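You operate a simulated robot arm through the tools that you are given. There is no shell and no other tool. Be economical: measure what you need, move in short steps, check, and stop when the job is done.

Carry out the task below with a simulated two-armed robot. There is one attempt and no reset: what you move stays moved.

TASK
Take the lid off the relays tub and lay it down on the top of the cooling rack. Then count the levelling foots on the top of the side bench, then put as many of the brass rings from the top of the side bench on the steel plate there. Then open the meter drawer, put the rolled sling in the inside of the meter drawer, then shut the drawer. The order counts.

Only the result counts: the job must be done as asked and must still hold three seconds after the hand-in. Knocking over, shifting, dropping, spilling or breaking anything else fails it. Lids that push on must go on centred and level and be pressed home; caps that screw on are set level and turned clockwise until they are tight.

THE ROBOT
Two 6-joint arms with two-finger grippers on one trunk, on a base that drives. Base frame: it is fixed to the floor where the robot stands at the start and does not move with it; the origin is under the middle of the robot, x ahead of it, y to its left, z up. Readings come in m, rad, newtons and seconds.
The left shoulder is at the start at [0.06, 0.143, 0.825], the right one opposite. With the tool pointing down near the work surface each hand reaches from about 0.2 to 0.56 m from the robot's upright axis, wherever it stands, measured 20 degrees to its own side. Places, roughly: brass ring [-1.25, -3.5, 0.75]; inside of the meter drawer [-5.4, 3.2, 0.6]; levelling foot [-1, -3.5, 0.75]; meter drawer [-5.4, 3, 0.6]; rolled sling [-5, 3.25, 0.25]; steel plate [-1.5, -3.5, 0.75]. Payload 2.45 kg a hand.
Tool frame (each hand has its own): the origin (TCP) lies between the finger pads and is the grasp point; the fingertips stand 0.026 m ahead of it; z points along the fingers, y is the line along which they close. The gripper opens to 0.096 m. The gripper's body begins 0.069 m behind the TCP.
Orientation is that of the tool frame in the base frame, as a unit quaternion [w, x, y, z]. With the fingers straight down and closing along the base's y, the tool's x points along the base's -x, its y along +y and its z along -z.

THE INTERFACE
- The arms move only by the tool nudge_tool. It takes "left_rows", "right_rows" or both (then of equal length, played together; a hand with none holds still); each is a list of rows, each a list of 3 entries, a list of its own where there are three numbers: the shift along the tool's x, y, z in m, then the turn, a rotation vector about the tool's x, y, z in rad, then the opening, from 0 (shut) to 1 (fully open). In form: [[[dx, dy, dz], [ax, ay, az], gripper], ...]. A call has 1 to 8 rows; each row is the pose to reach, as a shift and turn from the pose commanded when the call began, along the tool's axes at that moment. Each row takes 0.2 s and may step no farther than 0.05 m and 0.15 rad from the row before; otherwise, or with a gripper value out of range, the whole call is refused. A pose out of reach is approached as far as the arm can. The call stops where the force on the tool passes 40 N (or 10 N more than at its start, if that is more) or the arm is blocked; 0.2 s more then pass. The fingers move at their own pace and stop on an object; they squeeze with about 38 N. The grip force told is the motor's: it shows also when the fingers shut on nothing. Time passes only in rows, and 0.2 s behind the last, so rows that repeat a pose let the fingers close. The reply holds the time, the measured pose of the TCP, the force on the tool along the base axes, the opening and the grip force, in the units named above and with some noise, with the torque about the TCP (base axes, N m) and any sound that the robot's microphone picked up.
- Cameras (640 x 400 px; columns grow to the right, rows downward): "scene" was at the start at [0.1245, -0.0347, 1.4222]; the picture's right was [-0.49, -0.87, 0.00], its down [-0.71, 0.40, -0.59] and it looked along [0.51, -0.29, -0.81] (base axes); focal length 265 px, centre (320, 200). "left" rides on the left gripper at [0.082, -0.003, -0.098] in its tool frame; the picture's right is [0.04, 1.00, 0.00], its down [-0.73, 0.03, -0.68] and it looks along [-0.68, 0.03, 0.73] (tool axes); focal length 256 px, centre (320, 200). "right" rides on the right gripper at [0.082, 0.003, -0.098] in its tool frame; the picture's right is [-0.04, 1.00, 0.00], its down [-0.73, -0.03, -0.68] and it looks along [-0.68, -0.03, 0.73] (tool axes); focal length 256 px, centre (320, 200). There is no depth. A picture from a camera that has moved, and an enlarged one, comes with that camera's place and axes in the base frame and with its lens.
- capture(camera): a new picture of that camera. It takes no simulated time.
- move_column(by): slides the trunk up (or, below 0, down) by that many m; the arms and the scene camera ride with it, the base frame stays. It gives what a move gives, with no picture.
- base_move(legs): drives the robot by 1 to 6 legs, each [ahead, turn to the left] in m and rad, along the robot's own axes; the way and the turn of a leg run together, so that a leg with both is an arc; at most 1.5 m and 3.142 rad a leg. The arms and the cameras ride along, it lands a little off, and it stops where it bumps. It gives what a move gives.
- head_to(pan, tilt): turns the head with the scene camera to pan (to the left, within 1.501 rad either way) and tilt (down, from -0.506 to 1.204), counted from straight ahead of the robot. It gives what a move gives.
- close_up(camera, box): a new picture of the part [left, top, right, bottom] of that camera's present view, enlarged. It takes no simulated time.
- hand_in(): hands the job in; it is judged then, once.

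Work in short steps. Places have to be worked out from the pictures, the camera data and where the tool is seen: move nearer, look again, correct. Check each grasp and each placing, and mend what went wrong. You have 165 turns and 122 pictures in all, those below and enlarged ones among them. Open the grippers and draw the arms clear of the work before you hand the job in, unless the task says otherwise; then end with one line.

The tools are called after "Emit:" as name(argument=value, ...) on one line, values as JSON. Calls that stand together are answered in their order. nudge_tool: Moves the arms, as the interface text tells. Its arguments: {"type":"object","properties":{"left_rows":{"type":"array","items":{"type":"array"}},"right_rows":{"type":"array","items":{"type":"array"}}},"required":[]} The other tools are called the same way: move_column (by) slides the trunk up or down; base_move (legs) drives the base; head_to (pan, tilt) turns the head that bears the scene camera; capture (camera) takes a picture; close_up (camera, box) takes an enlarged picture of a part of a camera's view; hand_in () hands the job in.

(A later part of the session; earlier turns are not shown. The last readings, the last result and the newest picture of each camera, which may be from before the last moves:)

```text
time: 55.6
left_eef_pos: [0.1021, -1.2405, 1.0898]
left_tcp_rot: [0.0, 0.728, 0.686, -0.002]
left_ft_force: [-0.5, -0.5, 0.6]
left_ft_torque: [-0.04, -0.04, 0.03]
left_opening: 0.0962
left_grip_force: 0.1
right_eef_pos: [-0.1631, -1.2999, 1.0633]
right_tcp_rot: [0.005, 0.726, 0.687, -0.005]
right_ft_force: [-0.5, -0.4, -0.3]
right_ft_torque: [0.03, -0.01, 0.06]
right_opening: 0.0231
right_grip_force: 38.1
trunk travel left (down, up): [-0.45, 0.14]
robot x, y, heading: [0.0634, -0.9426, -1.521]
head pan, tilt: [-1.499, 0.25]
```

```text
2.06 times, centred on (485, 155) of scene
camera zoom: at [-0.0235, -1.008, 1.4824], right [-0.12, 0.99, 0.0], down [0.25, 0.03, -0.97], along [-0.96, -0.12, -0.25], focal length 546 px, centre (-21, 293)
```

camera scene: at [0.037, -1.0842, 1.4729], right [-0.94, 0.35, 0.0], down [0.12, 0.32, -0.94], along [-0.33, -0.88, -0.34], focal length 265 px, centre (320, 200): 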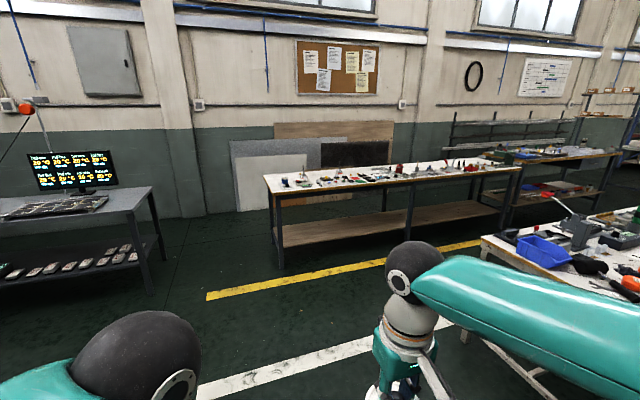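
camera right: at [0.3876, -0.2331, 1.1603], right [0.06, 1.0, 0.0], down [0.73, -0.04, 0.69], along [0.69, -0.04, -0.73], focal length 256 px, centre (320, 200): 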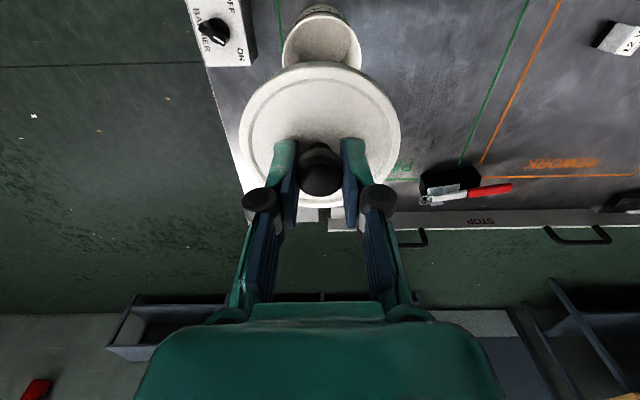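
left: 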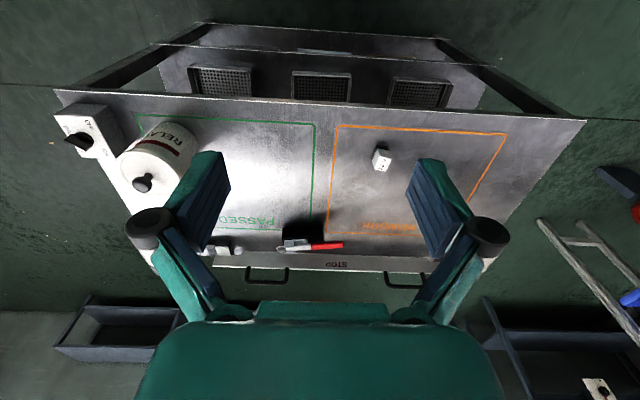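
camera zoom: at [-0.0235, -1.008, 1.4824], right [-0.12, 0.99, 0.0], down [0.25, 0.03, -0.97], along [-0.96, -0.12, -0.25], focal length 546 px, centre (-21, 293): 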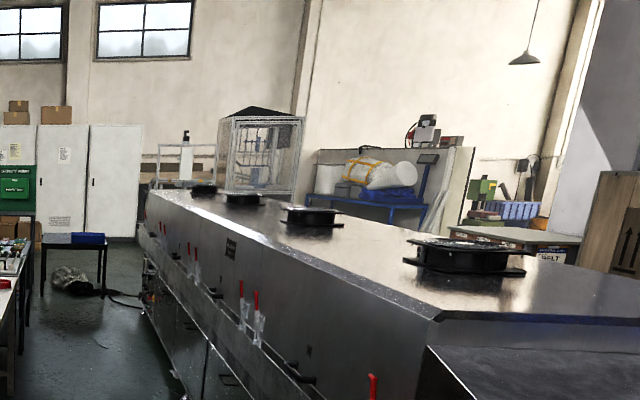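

The big machine is an oven with a conveyor; the cooling rack is perhaps near its other side or end. I turn to face -x and look over there with the trunk raised.

Emit:
base_move(legs=[[-0.15, 0], [0, -1.6]])

Emit:
move_column(by=0.14)

Emit:
head_to(pan=-0.6, tilt=0.2)

Emit:
capture(camera="scene")

Emit:
head_to(pan=0.1, tilt=0.4)

Emit:
capture(camera="scene")

```text
time: 60.8
left_eef_pos: [-0.2446, -0.8544, 1.09]
left_tcp_rot: [-0.001, 1.0, 0.022, -0.002]
left_ft_force: [-1.4, 0.0, -0.1]
left_ft_torque: [-0.03, -0.01, 0.01]
left_opening: 0.096
left_grip_force: 0.0
right_eef_pos: [-0.3306, -0.5989, 1.0637]
right_tcp_rot: [0.001, 1.0, 0.024, -0.005]
right_ft_force: [0.1, -0.8, -0.7]
right_ft_torque: [0.02, -0.02, 0.01]
right_opening: 0.0227
right_grip_force: 38.0
trunk travel left (down, up): [-0.45, 0.14]
robot x, y, heading: [0.0605, -0.8282, -3.002]
head pan, tilt: [-1.499, 0.25]
stopped in leg 2: the robot was blocked; the commanded pose is now the measured one
```

```text
time: 62.5
left_eef_pos: [-0.2431, -0.8573, 1.2295]
left_tcp_rot: [-0.002, 1.0, 0.024, -0.001]
left_ft_force: [0.6, -0.2, -0.6]
left_ft_torque: [-0.02, -0.02, 0.0]
left_opening: 0.0962
left_grip_force: 0.0
right_eef_pos: [-0.3284, -0.6004, 1.2033]
right_tcp_rot: [0.001, 1.0, 0.025, -0.006]
right_ft_force: [-0.4, 0.6, -0.5]
right_ft_torque: [0.0, -0.01, -0.02]
right_opening: 0.0229
right_grip_force: 37.8
trunk travel left (down, up): [-0.59, 0.0]
robot x, y, heading: [0.0593, -0.8294, -3.005]
head pan, tilt: [-1.499, 0.25]
```

```text
time: 63.7
left_eef_pos: [-0.2446, -0.8585, 1.2311]
left_tcp_rot: [-0.002, 1.0, 0.024, -0.001]
left_ft_force: [-0.5, -0.3, 0.1]
left_ft_torque: [-0.02, 0.01, 0.03]
left_opening: 0.096
left_grip_force: 0.0
right_eef_pos: [-0.3294, -0.6, 1.2027]
right_tcp_rot: [0.001, 1.0, 0.025, -0.006]
right_ft_force: [-0.6, -0.2, -0.5]
right_ft_torque: [0.0, 0.01, 0.02]
right_opening: 0.023
right_grip_force: 38.3
trunk travel left (down, up): [-0.59, 0.0]
robot x, y, heading: [0.0585, -0.8293, -3.006]
head pan, tilt: [-0.6, 0.201]
```

```text
89 pictures are left
camera scene: at [-0.0817, -0.7948, 1.6269], right [0.45, 0.89, 0.0], down [0.18, -0.09, -0.98], along [-0.88, 0.44, -0.2], focal length 265 px, centre (320, 200)
```

scene: 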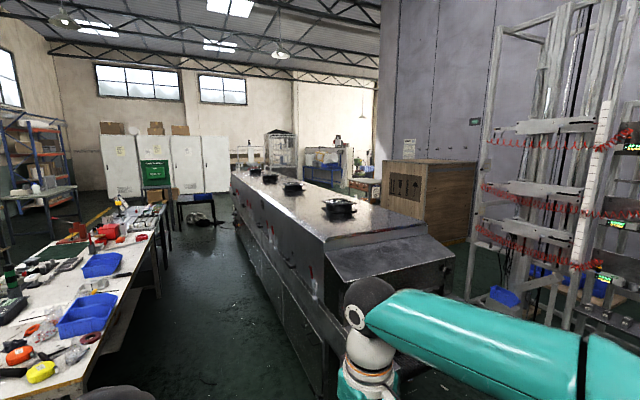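

```text
time: 64.8
left_eef_pos: [-0.2432, -0.8583, 1.2302]
left_tcp_rot: [-0.001, 1.0, 0.023, 0.0]
left_ft_force: [0.4, -0.1, -0.2]
left_ft_torque: [0.0, 0.01, -0.02]
left_opening: 0.0961
left_grip_force: 0.1
right_eef_pos: [-0.3293, -0.5984, 1.2029]
right_tcp_rot: [0.001, 1.0, 0.024, -0.006]
right_ft_force: [-0.6, -0.2, -0.2]
right_ft_torque: [0.0, 0.02, 0.03]
right_opening: 0.0228
right_grip_force: 37.8
trunk travel left (down, up): [-0.59, 0.0]
robot x, y, heading: [0.0606, -0.83, -3.004]
head pan, tilt: [0.099, 0.4]
```

```text
88 pictures are left
camera scene: at [-0.0884, -0.8581, 1.6084], right [-0.23, 0.97, 0.0], down [0.38, 0.09, -0.92], along [-0.9, -0.21, -0.39], focal length 265 px, centre (320, 200)
```

scene: 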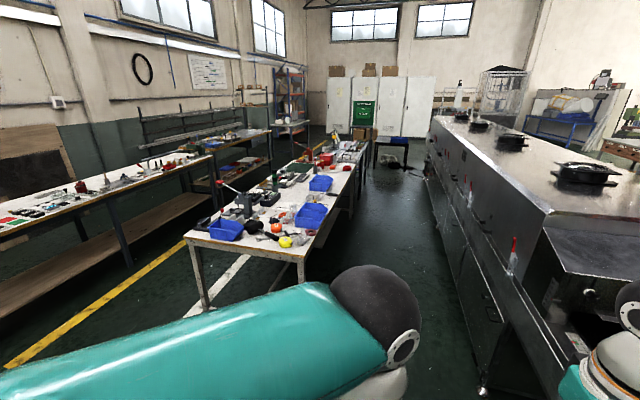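

Behind the oven's far end stands a light frame rack with a bottle on it; I zoom in on it.

Emit:
close_up(camera="scene", box=[420, 60, 620, 185])

Emit:
close_up(camera="scene", box=[230, 60, 330, 170])

```text
3.20 times, centred on (520, 122) of scene
camera zoom: at [-0.0884, -0.8581, 1.6084], right [-0.23, 0.97, 0.0], down [0.38, 0.09, -0.92], along [-0.9, -0.21, -0.39], focal length 847 px, centre (-320, 448)
```

zoom: 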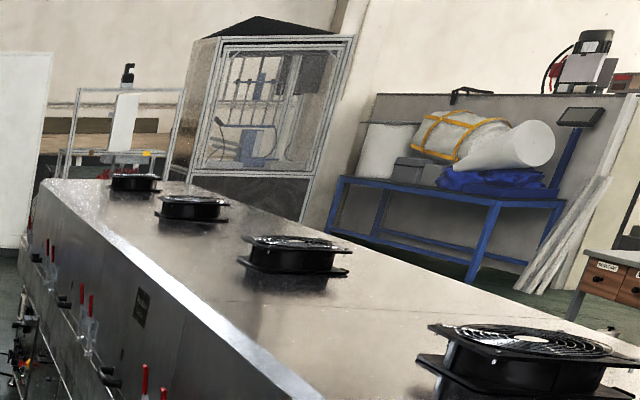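

```text
3.64 times, centred on (280, 115) of scene
camera zoom: at [-0.0884, -0.8581, 1.6084], right [-0.23, 0.97, 0.0], down [0.38, 0.09, -0.92], along [-0.9, -0.21, -0.39], focal length 962 px, centre (466, 509)
```

zoom: 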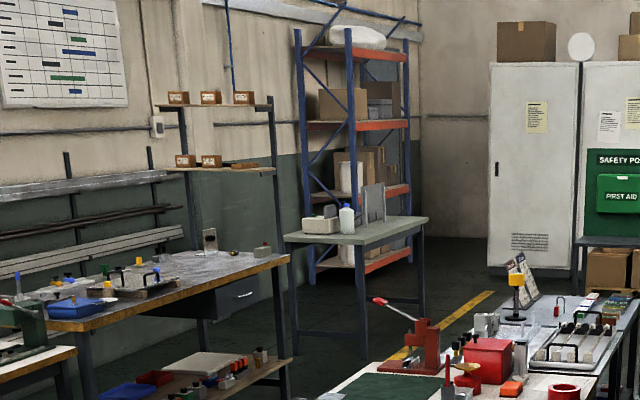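

The places list omits both the tub and the cooling rack, so the rack is probably near the start. The steel table with mesh trays at the oven's outlet may be it, so I turn back and look for a label on it.

Emit:
base_move(legs=[[0, 1.5], [0.3, 0], [0, 1.7]])

Emit:
head_to(pan=1.1, tilt=0.6)

Emit:
capture(camera="scene")

```text
time: 69.0
left_eef_pos: [0.0543, -1.1392, 1.231]
left_tcp_rot: [-0.002, 0.734, 0.679, -0.003]
left_ft_force: [0.8, -1.1, 0.0]
left_ft_torque: [0.0, 0.08, -0.01]
left_opening: 0.0959
left_grip_force: 0.1
right_eef_pos: [-0.2129, -1.191, 1.2055]
right_tcp_rot: [0.002, 0.735, 0.679, -0.006]
right_ft_force: [1.1, -0.2, 0.2]
right_ft_torque: [0.01, 0.08, 0.02]
right_opening: 0.0228
right_grip_force: 38.0
trunk travel left (down, up): [-0.59, 0.0]
robot x, y, heading: [0.02, -0.8325, -1.571]
head pan, tilt: [0.099, 0.4]
stopped in leg 1: the robot was blocked; the commanded pose is now the measured one
```

```text
time: 70.3
left_eef_pos: [0.0506, -1.1387, 1.2315]
left_tcp_rot: [-0.001, 0.735, 0.678, -0.003]
left_ft_force: [-0.3, 0.8, 1.0]
left_ft_torque: [0.0, -0.01, 0.0]
left_opening: 0.0963
left_grip_force: 0.0
right_eef_pos: [-0.2162, -1.1909, 1.2059]
right_tcp_rot: [0.005, 0.734, 0.679, -0.005]
right_ft_force: [-1.0, -0.2, 0.1]
right_ft_torque: [-0.02, -0.04, 0.05]
right_opening: 0.0227
right_grip_force: 37.6
trunk travel left (down, up): [-0.59, 0.0]
robot x, y, heading: [0.0191, -0.8317, -1.569]
head pan, tilt: [1.1, 0.6]
```

```text
85 pictures are left
camera scene: at [0.0997, -0.9314, 1.5901], right [-0.45, -0.89, 0.0], down [-0.5, 0.26, -0.82], along [0.74, -0.37, -0.57], focal length 265 px, centre (320, 200)
```

scene: 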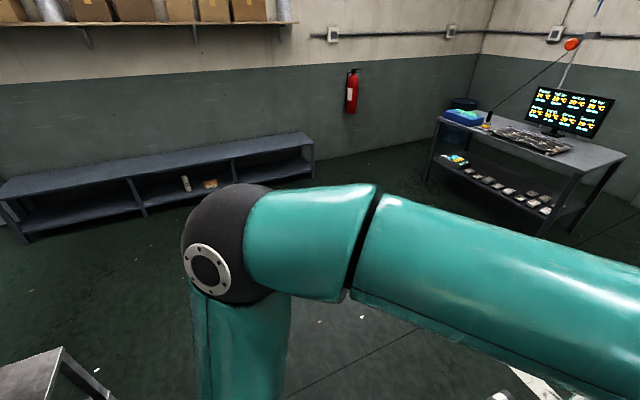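

Blocked by my rear again. I drive forward well clear before turning.

Emit:
base_move(legs=[[0.5, 0], [0, 1.57]])

Emit:
head_to(pan=1.2, tilt=0.5)

Emit:
capture(camera="scene")

```text
time: 77.3
left_eef_pos: [0.3328, -1.3291, 1.231]
left_tcp_rot: [0.0, 0.076, 0.997, -0.003]
left_ft_force: [0.2, 1.0, -1.4]
left_ft_torque: [-0.08, 0.01, -0.02]
left_opening: 0.0961
left_grip_force: 0.0
right_eef_pos: [0.3665, -1.5986, 1.2068]
right_tcp_rot: [0.007, 0.075, 0.997, -0.003]
right_ft_force: [0.3, 0.7, -0.2]
right_ft_torque: [-0.09, 0.01, 0.0]
right_opening: 0.0229
right_grip_force: 38.0
trunk travel left (down, up): [-0.59, 0.0]
robot x, y, heading: [0.0232, -1.3854, -0.062]
head pan, tilt: [1.1, 0.6]
stopped in leg 2: the robot was blocked; the commanded pose is now the measured one
```

```text
time: 78.0
left_eef_pos: [0.3326, -1.3343, 1.2314]
left_tcp_rot: [0.0, 0.076, 0.997, -0.001]
left_ft_force: [-0.6, 0.1, -0.1]
left_ft_torque: [0.03, -0.02, 0.02]
left_opening: 0.0961
left_grip_force: 0.0
right_eef_pos: [0.3659, -1.602, 1.205]
right_tcp_rot: [0.007, 0.075, 0.997, 0.001]
right_ft_force: [-0.3, 0.6, -0.7]
right_ft_torque: [0.03, -0.02, -0.05]
right_opening: 0.0229
right_grip_force: 38.2
trunk travel left (down, up): [-0.59, 0.0]
robot x, y, heading: [0.023, -1.3868, -0.065]
head pan, tilt: [1.201, 0.499]
```

```text
84 pictures are left
camera scene: at [0.119, -1.3059, 1.5993], right [0.91, -0.42, 0.0], down [-0.2, -0.43, -0.88], along [0.37, 0.8, -0.48], focal length 265 px, centre (320, 200)
```

scene: 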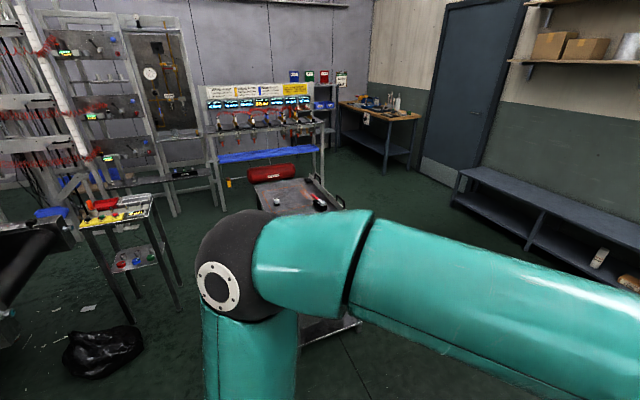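

I zoom in on the steel table and its surroundings.

Emit:
close_up(camera="scene", box=[50, 150, 370, 350])

Emit:
head_to(pan=0.7, tilt=0.5)

Emit:
capture(camera="scene")

```text
2.00 times, centred on (210, 250) of scene
camera zoom: at [0.119, -1.3059, 1.5993], right [0.91, -0.42, 0.0], down [-0.2, -0.43, -0.88], along [0.37, 0.8, -0.48], focal length 529 px, centre (540, 100)
```

zoom: 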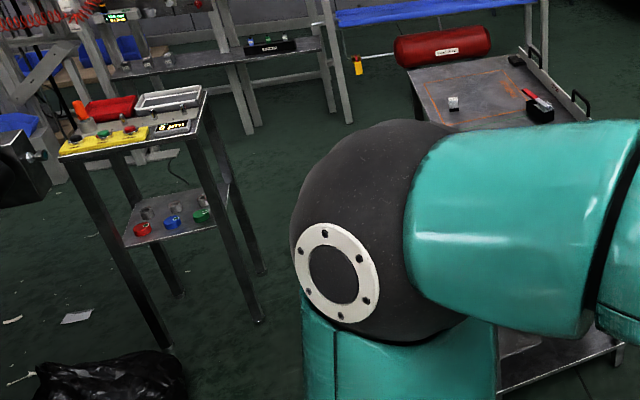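

```text
time: 78.9
left_eef_pos: [0.3337, -1.3329, 1.2314]
left_tcp_rot: [-0.001, 0.076, 0.997, -0.002]
left_ft_force: [-0.4, 0.8, -0.3]
left_ft_torque: [0.0, 0.02, 0.0]
left_opening: 0.0959
left_grip_force: 0.0
right_eef_pos: [0.3656, -1.6016, 1.2058]
right_tcp_rot: [0.007, 0.075, 0.997, 0.0]
right_ft_force: [0.4, 0.1, -0.8]
right_ft_torque: [-0.04, 0.01, 0.01]
right_opening: 0.0227
right_grip_force: 37.5
trunk travel left (down, up): [-0.59, 0.0]
robot x, y, heading: [0.0207, -1.3863, -0.062]
head pan, tilt: [0.7, 0.499]
```

```text
82 pictures are left
camera scene: at [0.1541, -1.3331, 1.5992], right [0.6, -0.8, 0.0], down [-0.38, -0.29, -0.88], along [0.7, 0.52, -0.48], focal length 265 px, centre (320, 200)
```

scene: 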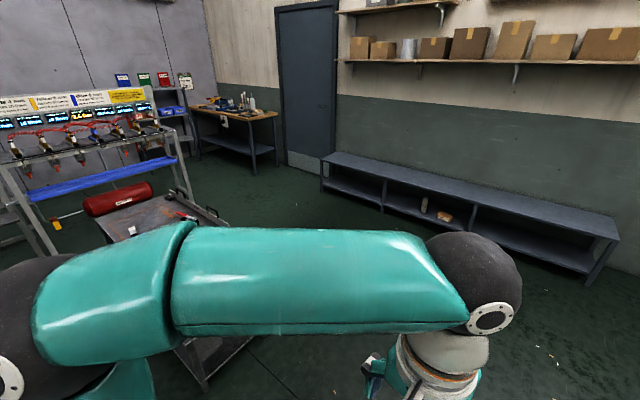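

I judge the steel table, a two-tier rack with mesh trays at the oven outlet, to be the cooling rack. I go to its free end (y≈-0.4) and will lay the lid at about (0.62, -0.31), so I drive around there.

Emit:
base_move(legs=[[0.45, 0], [0, 1.63], [0.4, 0]])

Emit:
head_to(pan=0, tilt=0.7)

Emit:
capture(camera="scene")

```text
time: 86.1
left_eef_pos: [0.3988, -1.1029, 1.2309]
left_tcp_rot: [0.002, -0.671, 0.742, -0.002]
left_ft_force: [-1.0, -0.2, -0.1]
left_ft_torque: [0.02, -0.11, 0.01]
left_opening: 0.0958
left_grip_force: 0.1
right_eef_pos: [0.6659, -1.0547, 1.2076]
right_tcp_rot: [0.007, -0.671, 0.742, 0.003]
right_ft_force: [-0.6, 0.6, -0.3]
right_ft_torque: [-0.05, -0.17, -0.02]
right_opening: 0.023
right_grip_force: 38.1
trunk travel left (down, up): [-0.59, 0.0]
robot x, y, heading: [0.5182, -1.4126, 1.544]
head pan, tilt: [0.7, 0.499]
stopped in leg 2: the robot was blocked; the commanded pose is now the measured one
```

```text
time: 87.2
left_eef_pos: [0.4034, -1.1017, 1.2309]
left_tcp_rot: [0.0, -0.67, 0.742, -0.002]
left_ft_force: [0.0, -0.3, 0.6]
left_ft_torque: [0.04, 0.02, 0.0]
left_opening: 0.0959
left_grip_force: 0.1
right_eef_pos: [0.6703, -1.0543, 1.2072]
right_tcp_rot: [0.005, -0.67, 0.742, 0.005]
right_ft_force: [0.3, 0.4, -0.3]
right_ft_torque: [-0.04, -0.05, 0.0]
right_opening: 0.023
right_grip_force: 37.9
trunk travel left (down, up): [-0.59, 0.0]
robot x, y, heading: [0.5162, -1.4114, 1.543]
head pan, tilt: [0.0, 0.7]
```

```text
81 pictures are left
camera scene: at [0.5228, -1.2646, 1.5815], right [1.0, -0.02, 0.0], down [-0.02, -0.64, -0.76], along [0.02, 0.76, -0.64], focal length 265 px, centre (320, 200)
```

scene: 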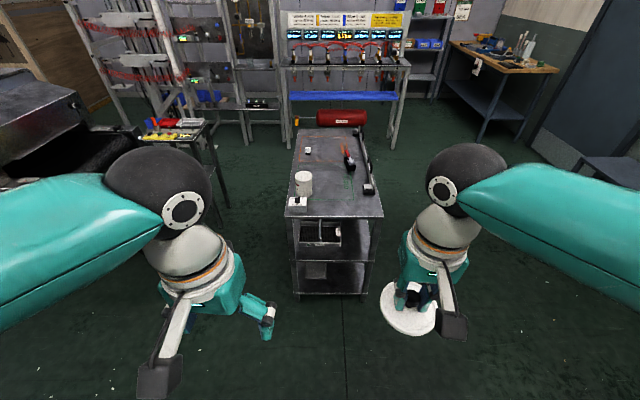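

The view is clear; I zoom in on the table for a label and the layout.

Emit:
close_up(camera="scene", box=[260, 110, 420, 310])

```text
2.00 times, centred on (340, 210) of scene
camera zoom: at [0.5228, -1.2646, 1.5815], right [1.0, -0.02, 0.0], down [-0.02, -0.64, -0.76], along [0.02, 0.76, -0.64], focal length 529 px, centre (280, 180)
```

zoom: 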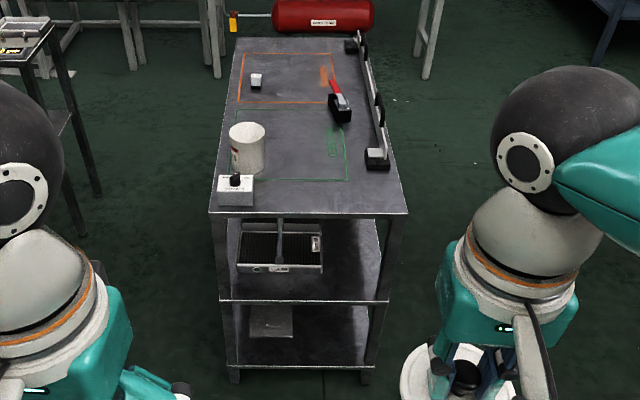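

It's a three-tier rack with mesh trays, so this is the cooling rack; its top is at z≈0.757. I drive up to it.

Emit:
base_move(legs=[[0.6, 0]])

Emit:
move_column(by=-0.16)

Emit:
head_to(pan=0, tilt=1.0)

Emit:
capture(camera="scene")

```text
time: 90.6
left_eef_pos: [0.4166, -0.5051, 1.2311]
left_tcp_rot: [0.0, -0.67, 0.742, -0.001]
left_ft_force: [0.7, 0.6, -0.1]
left_ft_torque: [-0.02, -0.01, 0.01]
left_opening: 0.0959
left_grip_force: 0.0
right_eef_pos: [0.6833, -0.4569, 1.2075]
right_tcp_rot: [0.005, -0.671, 0.742, 0.005]
right_ft_force: [-0.2, 0.3, 0.3]
right_ft_torque: [-0.01, 0.0, -0.04]
right_opening: 0.0229
right_grip_force: 37.7
trunk travel left (down, up): [-0.59, 0.0]
robot x, y, heading: [0.5325, -0.8145, 1.547]
head pan, tilt: [0.0, 0.7]
```

```text
time: 92.5
left_eef_pos: [0.4173, -0.5058, 1.072]
left_tcp_rot: [0.0, -0.671, 0.742, 0.0]
left_ft_force: [0.5, 0.1, -0.6]
left_ft_torque: [-0.05, 0.02, -0.01]
left_opening: 0.0958
left_grip_force: 0.0
right_eef_pos: [0.6836, -0.4585, 1.0472]
right_tcp_rot: [0.005, -0.67, 0.742, 0.004]
right_ft_force: [-0.6, 0.0, -0.7]
right_ft_torque: [0.01, 0.02, -0.03]
right_opening: 0.0229
right_grip_force: 38.6
trunk travel left (down, up): [-0.43, 0.16]
robot x, y, heading: [0.5337, -0.8162, 1.542]
head pan, tilt: [0.0, 0.7]
```

```text
time: 93.3
left_eef_pos: [0.4161, -0.505, 1.0712]
left_tcp_rot: [0.0, -0.67, 0.742, -0.002]
left_ft_force: [-0.4, 0.2, 0.4]
left_ft_torque: [-0.01, 0.01, -0.01]
left_opening: 0.0959
left_grip_force: 0.1
right_eef_pos: [0.6839, -0.4578, 1.0481]
right_tcp_rot: [0.005, -0.67, 0.742, 0.005]
right_ft_force: [0.4, -0.2, -0.4]
right_ft_torque: [0.01, -0.03, -0.01]
right_opening: 0.0228
right_grip_force: 38.0
trunk travel left (down, up): [-0.43, 0.16]
robot x, y, heading: [0.5334, -0.8192, 1.544]
head pan, tilt: [0.0, 1.0]
```

```text
79 pictures are left
camera scene: at [0.5362, -0.6832, 1.3982], right [1.0, -0.02, 0.0], down [-0.02, -0.84, -0.54], along [0.01, 0.54, -0.84], focal length 265 px, centre (320, 200)
```

scene: 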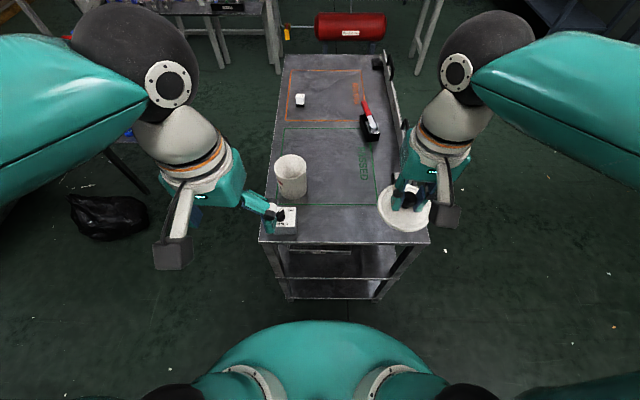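

I move the lid over the free corner at about (0.64, -0.31), lowering somewhat.

Emit:
nudge_tool(right_rows=[[[-0.04, 0.016, 0.02], [0, 0, 0], 0], [[-0.08, 0.032, 0.04], [0, 0, 0], 0], [[-0.115, 0.048, 0.06], [0, 0, 0], 0], [[-0.143, 0.059, 0.09], [0, 0, 0], 0], [[-0.143, 0.059, 0.13], [0, 0, 0], 0], [[-0.143, 0.059, 0.17], [0, 0, 0], 0], [[-0.143, 0.059, 0.2], [0, 0, 0], 0], [[-0.143, 0.059, 0.2], [0, 0, 0], 0]])

Emit:
capture(camera="scene")

Emit:
capture(camera="right")

```text
time: 95.1
left_eef_pos: [0.4166, -0.5045, 1.0718]
left_tcp_rot: [0.0, -0.67, 0.743, -0.002]
left_ft_force: [-0.3, 0.4, 0.5]
left_ft_torque: [0.01, 0.01, -0.02]
left_opening: 0.0958
left_grip_force: 0.0
right_eef_pos: [0.6401, -0.307, 0.8483]
right_tcp_rot: [0.005, -0.671, 0.742, 0.003]
right_ft_force: [0.1, 0.4, -0.9]
right_ft_torque: [0.03, 0.01, -0.02]
right_opening: 0.0227
right_grip_force: 37.6
trunk travel left (down, up): [-0.43, 0.16]
robot x, y, heading: [0.531, -0.8189, 1.545]
head pan, tilt: [0.0, 1.0]
```

```text
78 pictures are left
camera scene: at [0.5362, -0.6831, 1.3981], right [1.0, -0.02, 0.0], down [-0.02, -0.84, -0.54], along [0.01, 0.54, -0.84], focal length 265 px, centre (320, 200)
```

scene: 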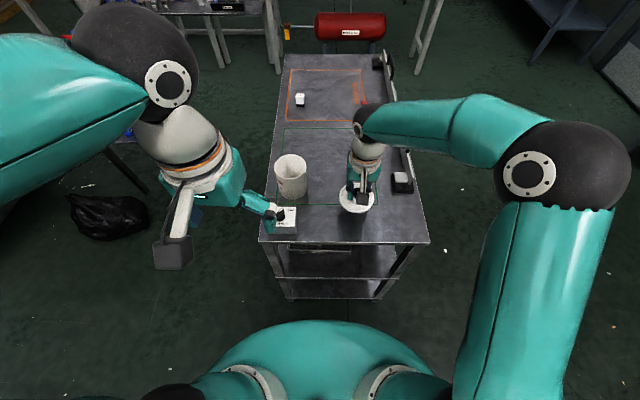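

```text
77 pictures are left
camera right: at [0.6291, -0.391, 0.9452], right [-0.99, 0.14, 0.0], down [0.1, 0.72, 0.69], along [0.1, 0.68, -0.72], focal length 256 px, centre (320, 200)
```

right: 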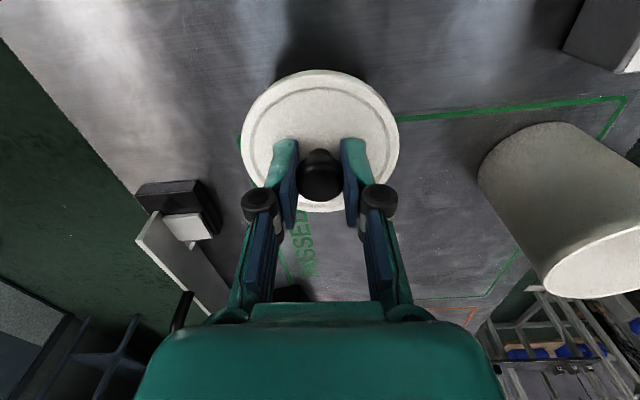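

Clear all round. I lower in small steps until contact is felt.

Emit:
nudge_tool(right_rows=[[[0, 0, 0.02], [0, 0, 0], 0], [[0, 0, 0.032], [0, 0, 0], 0], [[0, 0, 0.04], [0, 0, 0], 0], [[0, 0, 0.046], [0, 0, 0], 0], [[0, 0, 0.052], [0, 0, 0], 0]])

```text
time: 96.3
left_eef_pos: [0.4176, -0.5056, 1.0706]
left_tcp_rot: [0.0, -0.67, 0.742, -0.001]
left_ft_force: [0.2, 0.6, 0.3]
left_ft_torque: [-0.02, 0.03, -0.02]
left_opening: 0.0958
left_grip_force: 0.1
right_eef_pos: [0.6404, -0.306, 0.797]
right_tcp_rot: [0.005, -0.671, 0.742, 0.004]
right_ft_force: [0.2, 0.4, 0.1]
right_ft_torque: [-0.02, 0.02, 0.01]
right_opening: 0.0227
right_grip_force: 38.4
trunk travel left (down, up): [-0.43, 0.16]
robot x, y, heading: [0.531, -0.8137, 1.548]
head pan, tilt: [0.0, 1.0]
```

Emit:
nudge_tool(right_rows=[[[0, 0, 0.004], [0, 0, 0], 0], [[0, 0, 0.008], [0, 0, 0], 0], [[0, 0, 0.012], [0, 0, 0], 0], [[0, 0, 0.016], [0, 0, 0], 0]])

Emit:
capture(camera="right")

```text
time: 96.9
left_eef_pos: [0.4176, -0.5061, 1.0728]
left_tcp_rot: [0.001, -0.671, 0.742, -0.001]
left_ft_force: [0.1, 0.3, -0.4]
left_ft_torque: [-0.06, -0.03, -0.02]
left_opening: 0.0959
left_grip_force: 0.2
right_eef_pos: [0.6389, -0.3041, 0.7955]
right_tcp_rot: [0.007, -0.67, 0.742, 0.008]
right_ft_force: [1.5, -5.5, 18.0]
right_ft_torque: [-0.27, -0.01, -0.08]
right_opening: 0.0222
right_grip_force: 37.8
trunk travel left (down, up): [-0.43, 0.16]
robot x, y, heading: [0.5357, -0.8152, 1.545]
head pan, tilt: [0.0, 1.0]
stopped in row 3 (right hand): the force on the tool passed its limit at 44 N (the readings are from after the stop); the commanded pose is now the measured one
```

```text
76 pictures are left
camera right: at [0.6285, -0.3881, 0.8924], right [-0.99, 0.14, 0.0], down [0.1, 0.71, 0.7], along [0.1, 0.69, -0.72], focal length 256 px, centre (320, 200)
```

right: 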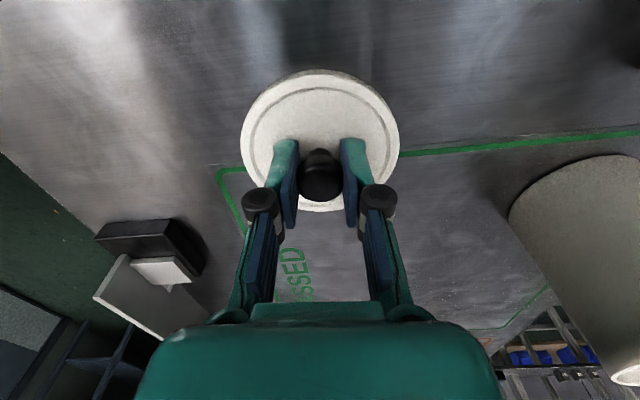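

The lid rests on the rack. I release and rise.

Emit:
nudge_tool(right_rows=[[[0, 0, -0.001], [0, 0, 0], 0.3], [[0, 0, -0.001], [0, 0, 0], 0.7], [[0, 0, -0.001], [0, 0, 0], 1], [[0, 0, -0.001], [0, 0, 0], 1], [[0, 0, -0.03], [0, 0, 0], 1], [[0, 0, -0.07], [0, 0, 0], 1], [[0, 0, -0.12], [0, 0, 0], 1], [[0, 0, -0.165], [0, 0, 0], 1]])

Emit:
nudge_tool(right_rows=[[[0.03, -0.02, -0.03], [0, 0, 0], 1], [[0.07, -0.035, -0.05], [0, 0, 0], 1], [[0.11, -0.055, -0.07], [0, 0, 0], 1], [[0.143, -0.059, -0.09], [0, 0, 0], 1]])

Emit:
capture(camera="scene")

```text
time: 98.7
left_eef_pos: [0.4173, -0.5056, 1.0732]
left_tcp_rot: [0.0, -0.671, 0.742, -0.001]
left_ft_force: [0.1, -0.4, 0.3]
left_ft_torque: [-0.02, 0.0, -0.01]
left_opening: 0.0958
left_grip_force: 0.0
right_eef_pos: [0.6381, -0.307, 0.9599]
right_tcp_rot: [0.007, -0.67, 0.742, 0.009]
right_ft_force: [0.6, -0.5, 0.2]
right_ft_torque: [-0.02, -0.01, 0.01]
right_opening: 0.0958
right_grip_force: 0.1
trunk travel left (down, up): [-0.43, 0.16]
robot x, y, heading: [0.5319, -0.8142, 1.547]
head pan, tilt: [0.0, 1.0]
```

```text
time: 99.7
left_eef_pos: [0.4168, -0.5063, 1.0728]
left_tcp_rot: [0.0, -0.67, 0.742, -0.001]
left_ft_force: [-0.9, -0.5, -1.0]
left_ft_torque: [0.0, -0.01, 0.0]
left_opening: 0.0962
left_grip_force: 0.1
right_eef_pos: [0.6841, -0.4563, 1.0469]
right_tcp_rot: [0.007, -0.671, 0.742, 0.008]
right_ft_force: [-0.9, 0.2, -0.6]
right_ft_torque: [0.01, -0.02, 0.02]
right_opening: 0.096
right_grip_force: 0.1
trunk travel left (down, up): [-0.43, 0.16]
robot x, y, heading: [0.5314, -0.8126, 1.548]
head pan, tilt: [0.0, 1.0]
```

```text
75 pictures are left
camera scene: at [0.5362, -0.6838, 1.3982], right [1.0, -0.02, 0.0], down [-0.02, -0.84, -0.54], along [0.01, 0.54, -0.84], focal length 265 px, centre (320, 200)
```

scene: 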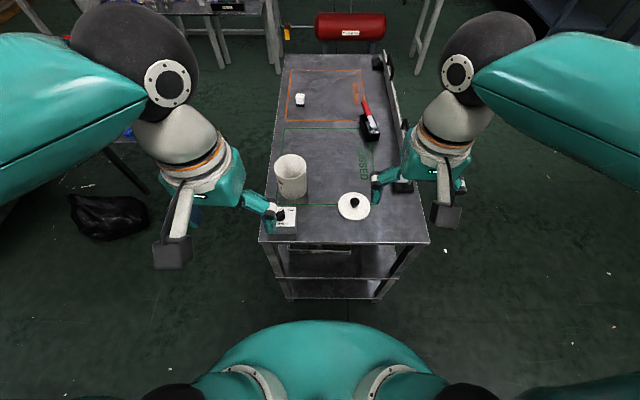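

The lid lies flat on the cooling rack. Now I back away, turn and head to the side bench.

Emit:
base_move(legs=[[-0.6, 0], [0, 2.367]])

```text
time: 107.3
left_eef_pos: [0.2085, -1.5447, 1.0723]
left_tcp_rot: [-0.002, 1.0, -0.026, 0.001]
left_ft_force: [-0.6, -0.1, -0.3]
left_ft_torque: [-0.02, 0.02, 0.02]
left_opening: 0.0959
left_grip_force: 0.1
right_eef_pos: [0.1447, -1.2789, 1.0484]
right_tcp_rot: [-0.001, 1.0, -0.025, -0.012]
right_ft_force: [-0.1, 0.5, -0.2]
right_ft_torque: [0.0, -0.03, -0.04]
right_opening: 0.0961
right_grip_force: 0.0
trunk travel left (down, up): [-0.43, 0.16]
robot x, y, heading: [0.514, -1.3691, -3.087]
head pan, tilt: [0.0, 1.0]
stopped in leg 2: the robot was blocked; the commanded pose is now the measured one
```

It says blocked but nothing is visible nearby; I try the remaining turn again.

Emit:
base_move(legs=[[0, 0.72]])

```text
time: 109.9
left_eef_pos: [0.4032, -1.7004, 1.0722]
left_tcp_rot: [-0.001, 0.943, 0.333, 0.001]
left_ft_force: [0.7, -0.5, -0.2]
left_ft_torque: [0.01, -0.02, -0.02]
left_opening: 0.0959
left_grip_force: 0.0
right_eef_pos: [0.1795, -1.5455, 1.0485]
right_tcp_rot: [0.005, 0.943, 0.333, -0.01]
right_ft_force: [0.7, -0.1, 0.0]
right_ft_torque: [-0.01, -0.02, 0.01]
right_opening: 0.0963
right_grip_force: 0.1
trunk travel left (down, up): [-0.43, 0.16]
robot x, y, heading: [0.4964, -1.3534, -2.36]
head pan, tilt: [0.0, 1.0]
```

The turn completed. I drive towards (-0.7, -2.6), then turn to face the bench.

Emit:
base_move(legs=[[0.85, 0], [0.85, 0]])

Emit:
base_move(legs=[[0, 0.79]])

Emit:
head_to(pan=-0.4, tilt=0.7)

Emit:
capture(camera="scene")

```text
time: 118.6
left_eef_pos: [-0.8258, -2.8789, 1.0721]
left_tcp_rot: [-0.001, 0.947, 0.321, 0.0]
left_ft_force: [0.6, 0.7, 0.1]
left_ft_torque: [0.0, -0.04, -0.02]
left_opening: 0.0961
left_grip_force: 0.1
right_eef_pos: [-1.0457, -2.7189, 1.0482]
right_tcp_rot: [0.005, 0.947, 0.321, -0.01]
right_ft_force: [-0.4, -0.2, -0.3]
right_ft_torque: [0.01, -0.04, -0.03]
right_opening: 0.0959
right_grip_force: 0.0
trunk travel left (down, up): [-0.43, 0.16]
robot x, y, heading: [-0.7257, -2.532, -2.382]
head pan, tilt: [0.0, 1.0]
```

```text
time: 121.3
left_eef_pos: [-0.5452, -2.8465, 1.0726]
left_tcp_rot: [-0.001, 0.748, 0.664, 0.0]
left_ft_force: [-0.2, -0.2, 1.0]
left_ft_torque: [0.01, 0.0, 0.03]
left_opening: 0.0958
left_grip_force: 0.0
right_eef_pos: [-0.8138, -2.8922, 1.0483]
right_tcp_rot: [0.008, 0.747, 0.665, -0.008]
right_ft_force: [-0.6, 0.4, 0.0]
right_ft_torque: [-0.02, 0.02, -0.01]
right_opening: 0.0959
right_grip_force: 0.0
trunk travel left (down, up): [-0.43, 0.16]
robot x, y, heading: [-0.746, -2.5307, -1.591]
head pan, tilt: [0.0, 1.0]
```

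```text
time: 122.2
left_eef_pos: [-0.5451, -2.8475, 1.0738]
left_tcp_rot: [-0.001, 0.748, 0.664, 0.0]
left_ft_force: [0.4, 0.0, -0.6]
left_ft_torque: [-0.01, 0.03, 0.03]
left_opening: 0.0958
left_grip_force: 0.0
right_eef_pos: [-0.8123, -2.8912, 1.0495]
right_tcp_rot: [0.008, 0.748, 0.664, -0.007]
right_ft_force: [0.3, 0.1, -0.2]
right_ft_torque: [0.0, 0.01, 0.01]
right_opening: 0.0959
right_grip_force: 0.1
trunk travel left (down, up): [-0.43, 0.16]
robot x, y, heading: [-0.7469, -2.5324, -1.589]
head pan, tilt: [-0.4, 0.7]
```

```text
74 pictures are left
camera scene: at [-0.7824, -2.6673, 1.4215], right [-0.91, 0.41, 0.0], down [0.26, 0.59, -0.76], along [-0.31, -0.7, -0.64], focal length 265 px, centre (320, 200)
```

scene: 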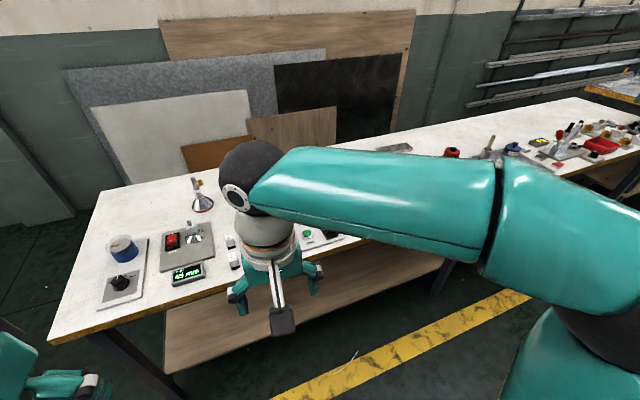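

The arm hides the middle part; I drive on to about x=-1.25 and face the bench there.

Emit:
base_move(legs=[[0, -1.55], [0.5, 0]])

Emit:
base_move(legs=[[0, 1.57]])

Emit:
head_to(pan=0.0, tilt=0.75)

Emit:
capture(camera="scene")

```text
time: 126.7
left_eef_pos: [-1.0597, -2.7457, 1.0752]
left_tcp_rot: [0.0, 0.999, -0.037, 0.001]
left_ft_force: [0.0, -0.1, 0.3]
left_ft_torque: [-0.01, 0.0, 0.0]
left_opening: 0.0961
left_grip_force: 0.0
right_eef_pos: [-1.1168, -2.4796, 1.0487]
right_tcp_rot: [0.001, 0.999, -0.037, -0.01]
right_ft_force: [0.0, 0.9, 0.5]
right_ft_torque: [-0.06, -0.01, 0.0]
right_opening: 0.0958
right_grip_force: 0.0
trunk travel left (down, up): [-0.43, 0.16]
robot x, y, heading: [-0.7527, -2.5751, -3.118]
head pan, tilt: [-0.4, 0.7]
stopped in leg 1: the robot was blocked; the commanded pose is now the measured one
```

```text
time: 131.1
left_eef_pos: [-0.593, -2.8971, 1.0749]
left_tcp_rot: [-0.002, 0.751, 0.661, -0.001]
left_ft_force: [-0.4, -0.5, 0.2]
left_ft_torque: [-0.04, -0.01, 0.0]
left_opening: 0.0959
left_grip_force: 0.0
right_eef_pos: [-0.8627, -2.9387, 1.0509]
right_tcp_rot: [0.008, 0.751, 0.66, -0.008]
right_ft_force: [0.7, 0.0, -0.2]
right_ft_torque: [0.0, 0.02, 0.01]
right_opening: 0.096
right_grip_force: 0.0
trunk travel left (down, up): [-0.43, 0.16]
robot x, y, heading: [-0.798, -2.572, -1.595]
head pan, tilt: [-0.4, 0.7]
stopped in leg 1: the robot was blocked; the commanded pose is now the measured one
```

```text
time: 132.0
left_eef_pos: [-0.595, -2.8961, 1.076]
left_tcp_rot: [-0.002, 0.751, 0.66, 0.0]
left_ft_force: [-0.3, -0.2, 0.1]
left_ft_torque: [-0.02, -0.01, -0.03]
left_opening: 0.0962
left_grip_force: 0.1
right_eef_pos: [-0.8643, -2.9382, 1.051]
right_tcp_rot: [0.008, 0.751, 0.66, -0.008]
right_ft_force: [0.0, 0.1, 0.6]
right_ft_torque: [0.04, -0.04, 0.02]
right_opening: 0.096
right_grip_force: 0.1
trunk travel left (down, up): [-0.43, 0.16]
robot x, y, heading: [-0.7908, -2.5778, -1.598]
head pan, tilt: [0.0, 0.75]
```

```text
73 pictures are left
camera scene: at [-0.7975, -2.7175, 1.4173], right [-1.0, 0.03, 0.0], down [0.02, 0.68, -0.73], along [-0.02, -0.73, -0.68], focal length 265 px, centre (320, 200)
```

scene: 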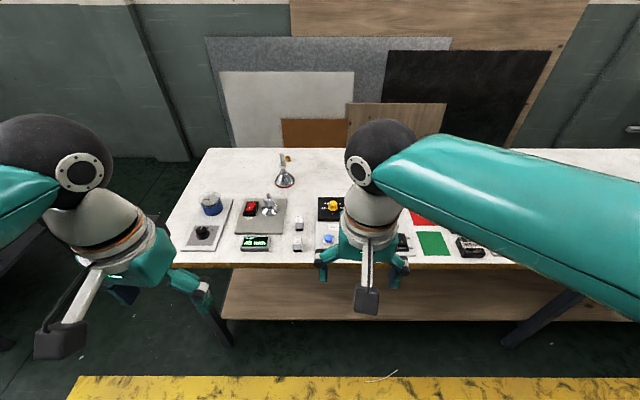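

Big turns stop a little short, so I split them. Moving on 0.45 m along the bench.

Emit:
base_move(legs=[[0, -0.78], [0, -0.76], [0.45, 0], [0, 0.78], [0, 0.78]])

Emit:
capture(camera="scene")

```text
time: 136.7
left_eef_pos: [-1.0969, -2.8064, 1.0768]
left_tcp_rot: [0.0, 1.0, -0.012, 0.002]
left_ft_force: [-0.5, 0.4, 1.3]
left_ft_torque: [0.0, -0.02, -0.03]
left_opening: 0.0959
left_grip_force: 0.1
right_eef_pos: [-1.1675, -2.543, 1.0517]
right_tcp_rot: [0.002, 1.0, -0.011, -0.01]
right_ft_force: [-0.5, 0.1, -0.1]
right_ft_torque: [-0.03, 0.01, 0.0]
right_opening: 0.0959
right_grip_force: 0.1
trunk travel left (down, up): [-0.43, 0.16]
robot x, y, heading: [-0.7963, -2.6189, -3.078]
head pan, tilt: [0.0, 0.75]
stopped in leg 2: the robot was blocked; the commanded pose is now the measured one
```

```text
72 pictures are left
camera scene: at [-0.9374, -2.6249, 1.4172], right [-0.06, 1.0, 0.0], down [0.68, 0.04, -0.73], along [-0.73, -0.04, -0.68], focal length 265 px, centre (320, 200)
```

scene: 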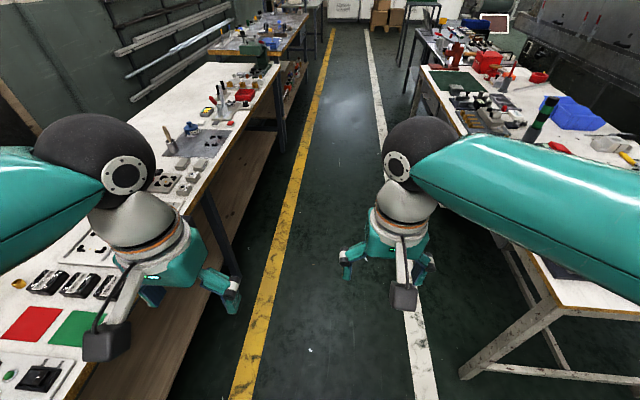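

Heading is along the aisle now. I drive 0.4 m and then turn left.

Emit:
base_move(legs=[[0.42, 0]])

Emit:
base_move(legs=[[0, 0.75], [0, 0.72]])

Emit:
capture(camera="scene")

```text
time: 139.3
left_eef_pos: [-1.518, -2.8353, 1.0769]
left_tcp_rot: [-0.001, 1.0, -0.01, 0.001]
left_ft_force: [-0.4, 0.3, 0.1]
left_ft_torque: [0.01, -0.02, -0.07]
left_opening: 0.0958
left_grip_force: 0.0
right_eef_pos: [-1.5904, -2.5725, 1.0513]
right_tcp_rot: [0.001, 1.0, -0.01, -0.01]
right_ft_force: [0.6, 0.2, -0.4]
right_ft_torque: [0.0, -0.03, 0.01]
right_opening: 0.0962
right_grip_force: 0.0
trunk travel left (down, up): [-0.43, 0.16]
robot x, y, heading: [-1.2119, -2.6463, -3.073]
head pan, tilt: [0.0, 0.75]
```

```text
time: 143.9
left_eef_pos: [-1.0724, -2.978, 1.0774]
left_tcp_rot: [-0.001, 0.765, 0.644, 0.0]
left_ft_force: [0.3, -0.3, -0.6]
left_ft_torque: [0.01, 0.02, 0.01]
left_opening: 0.0962
left_grip_force: 0.0
right_eef_pos: [-1.3423, -3.0102, 1.0527]
right_tcp_rot: [0.007, 0.764, 0.645, -0.009]
right_ft_force: [0.5, 0.2, 0.7]
right_ft_torque: [-0.01, 0.0, -0.03]
right_opening: 0.0959
right_grip_force: 0.0
trunk travel left (down, up): [-0.43, 0.16]
robot x, y, heading: [-1.2573, -2.6465, -1.645]
head pan, tilt: [0.0, 0.75]
stopped in leg 2: the robot was blocked; the commanded pose is now the measured one
```

```text
71 pictures are left
camera scene: at [-1.2657, -2.7879, 1.4172], right [-1.0, 0.07, 0.0], down [0.05, 0.68, -0.73], along [-0.06, -0.73, -0.68], focal length 265 px, centre (320, 200)
```

scene: 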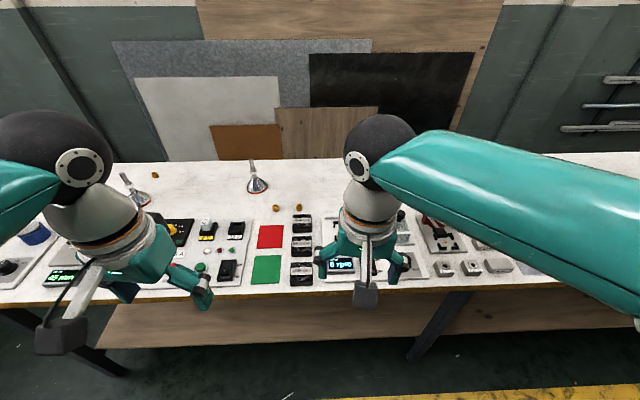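

I see small gold items (rings?) and disc-with-stem items (levelling feet?). Zooming in.

Emit:
close_up(camera="scene", box=[110, 150, 350, 300])

Emit:
close_up(camera="scene", box=[380, 170, 640, 332])

```text
2.67 times, centred on (230, 225) of scene
camera zoom: at [-1.2657, -2.7879, 1.4172], right [-1.0, 0.07, 0.0], down [0.05, 0.68, -0.73], along [-0.06, -0.73, -0.68], focal length 706 px, centre (560, 133)
```

zoom: 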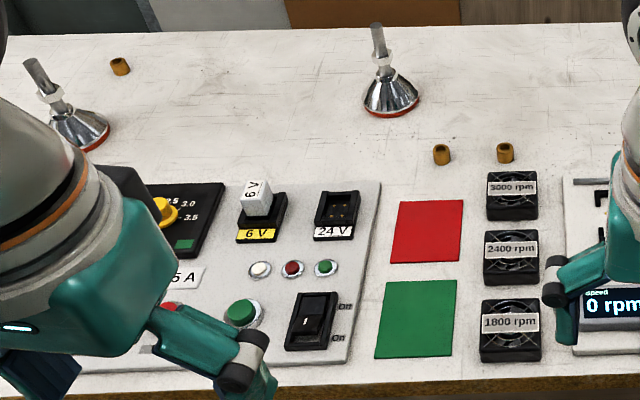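

```text
2.46 times, centred on (510, 251) of scene
camera zoom: at [-1.2657, -2.7879, 1.4172], right [-1.0, 0.07, 0.0], down [0.05, 0.68, -0.73], along [-0.06, -0.73, -0.68], focal length 651 px, centre (-148, 74)
```

zoom: 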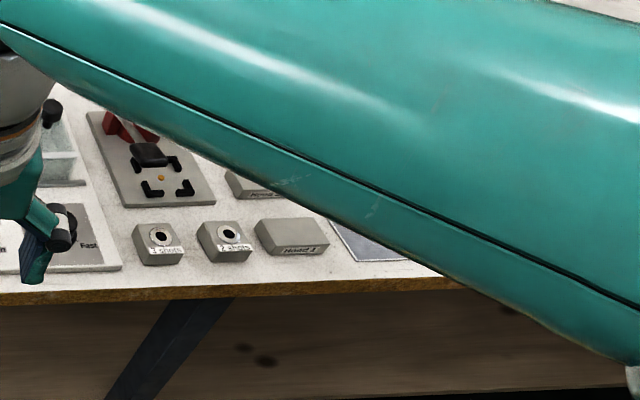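

Two feet are seen so far, at about (-1.09, -3.57) and (-0.67, -3.52), with rings near (-1.16, -3.46). I pan left to check the left part of the bench.

Emit:
head_to(pan=0.75, tilt=0.6)

Emit:
close_up(camera="scene", box=[120, 80, 520, 330])

Emit:
head_to(pan=-0.9, tilt=0.6)

Emit:
capture(camera="scene")

```text
time: 145.0
left_eef_pos: [-1.0727, -2.9775, 1.078]
left_tcp_rot: [-0.002, 0.765, 0.644, 0.0]
left_ft_force: [-0.3, -0.4, -0.4]
left_ft_torque: [-0.01, 0.01, 0.0]
left_opening: 0.096
left_grip_force: 0.0
right_eef_pos: [-1.3439, -3.0097, 1.0528]
right_tcp_rot: [0.008, 0.764, 0.645, -0.008]
right_ft_force: [0.0, 0.6, 0.3]
right_ft_torque: [0.01, 0.03, 0.0]
right_opening: 0.0962
right_grip_force: 0.0
trunk travel left (down, up): [-0.43, 0.16]
robot x, y, heading: [-1.2599, -2.6494, -1.646]
head pan, tilt: [0.75, 0.6]
```

```text
1.60 times, centred on (320, 205) of scene
camera zoom: at [-1.2062, -2.7737, 1.4301], right [-0.78, -0.63, 0.0], down [-0.35, 0.44, -0.82], along [0.52, -0.64, -0.57], focal length 423 px, centre (320, 192)
```

zoom: 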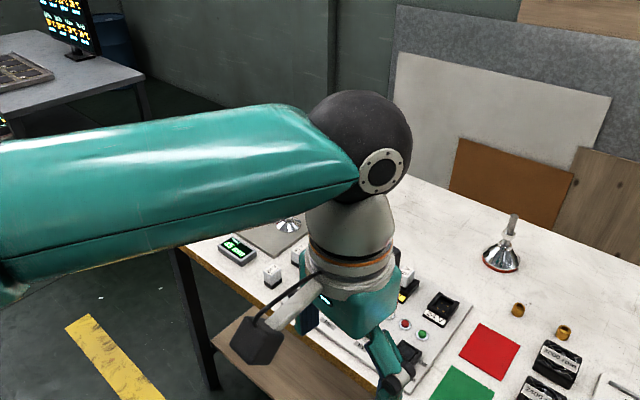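

```text
time: 146.7
left_eef_pos: [-1.073, -2.9779, 1.0771]
left_tcp_rot: [-0.001, 0.765, 0.644, 0.0]
left_ft_force: [0.2, 0.5, -0.2]
left_ft_torque: [0.02, 0.0, -0.01]
left_opening: 0.096
left_grip_force: 0.0
right_eef_pos: [-1.344, -3.0097, 1.0522]
right_tcp_rot: [0.008, 0.764, 0.645, -0.009]
right_ft_force: [0.7, 0.0, -0.4]
right_ft_torque: [0.0, 0.0, 0.03]
right_opening: 0.0961
right_grip_force: 0.1
trunk travel left (down, up): [-0.43, 0.16]
robot x, y, heading: [-1.2544, -2.6432, -1.643]
head pan, tilt: [-0.901, 0.6]
```

```text
67 pictures are left
camera scene: at [-1.3347, -2.7544, 1.4301], right [-0.56, 0.83, 0.0], down [0.47, 0.32, -0.82], along [-0.68, -0.46, -0.57], focal length 265 px, centre (320, 200)
```

scene: 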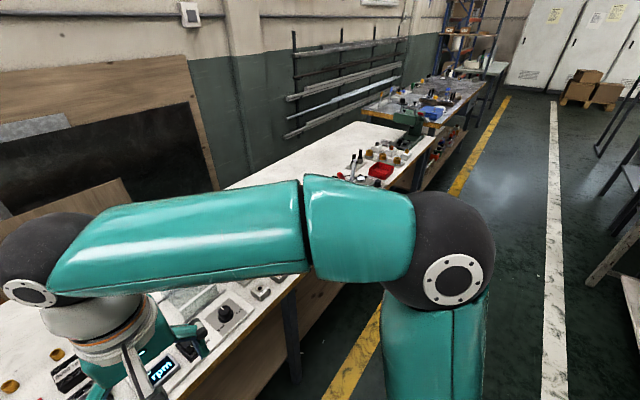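

Using the wrist cameras, which already hang over the bench.

Emit:
capture(camera="left")

Emit:
capture(camera="right")

```text
66 pictures are left
camera left: at [-1.0621, -2.8968, 1.176], right [0.99, -0.13, 0.0], down [-0.09, -0.73, 0.68], along [-0.09, -0.67, -0.74], focal length 256 px, centre (320, 200)
```

left: 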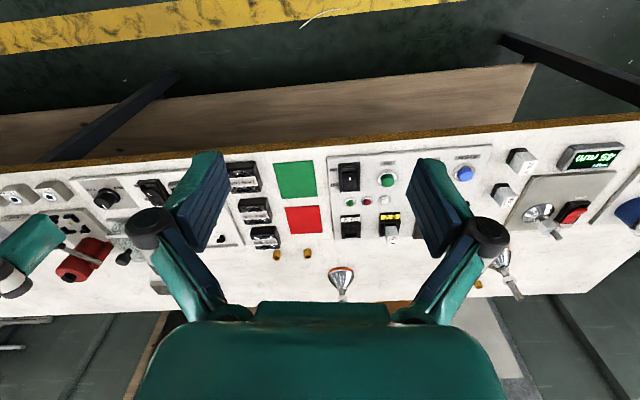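

```text
65 pictures are left
camera right: at [-1.3265, -2.9286, 1.1495], right [0.98, -0.21, 0.0], down [-0.15, -0.7, 0.7], along [-0.14, -0.68, -0.72], focal length 256 px, centre (320, 200)
```

right: 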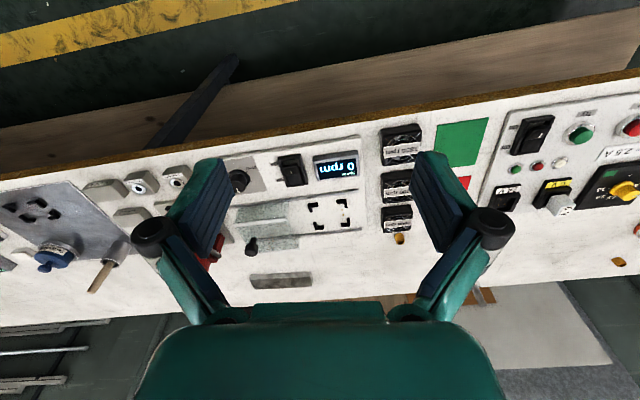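

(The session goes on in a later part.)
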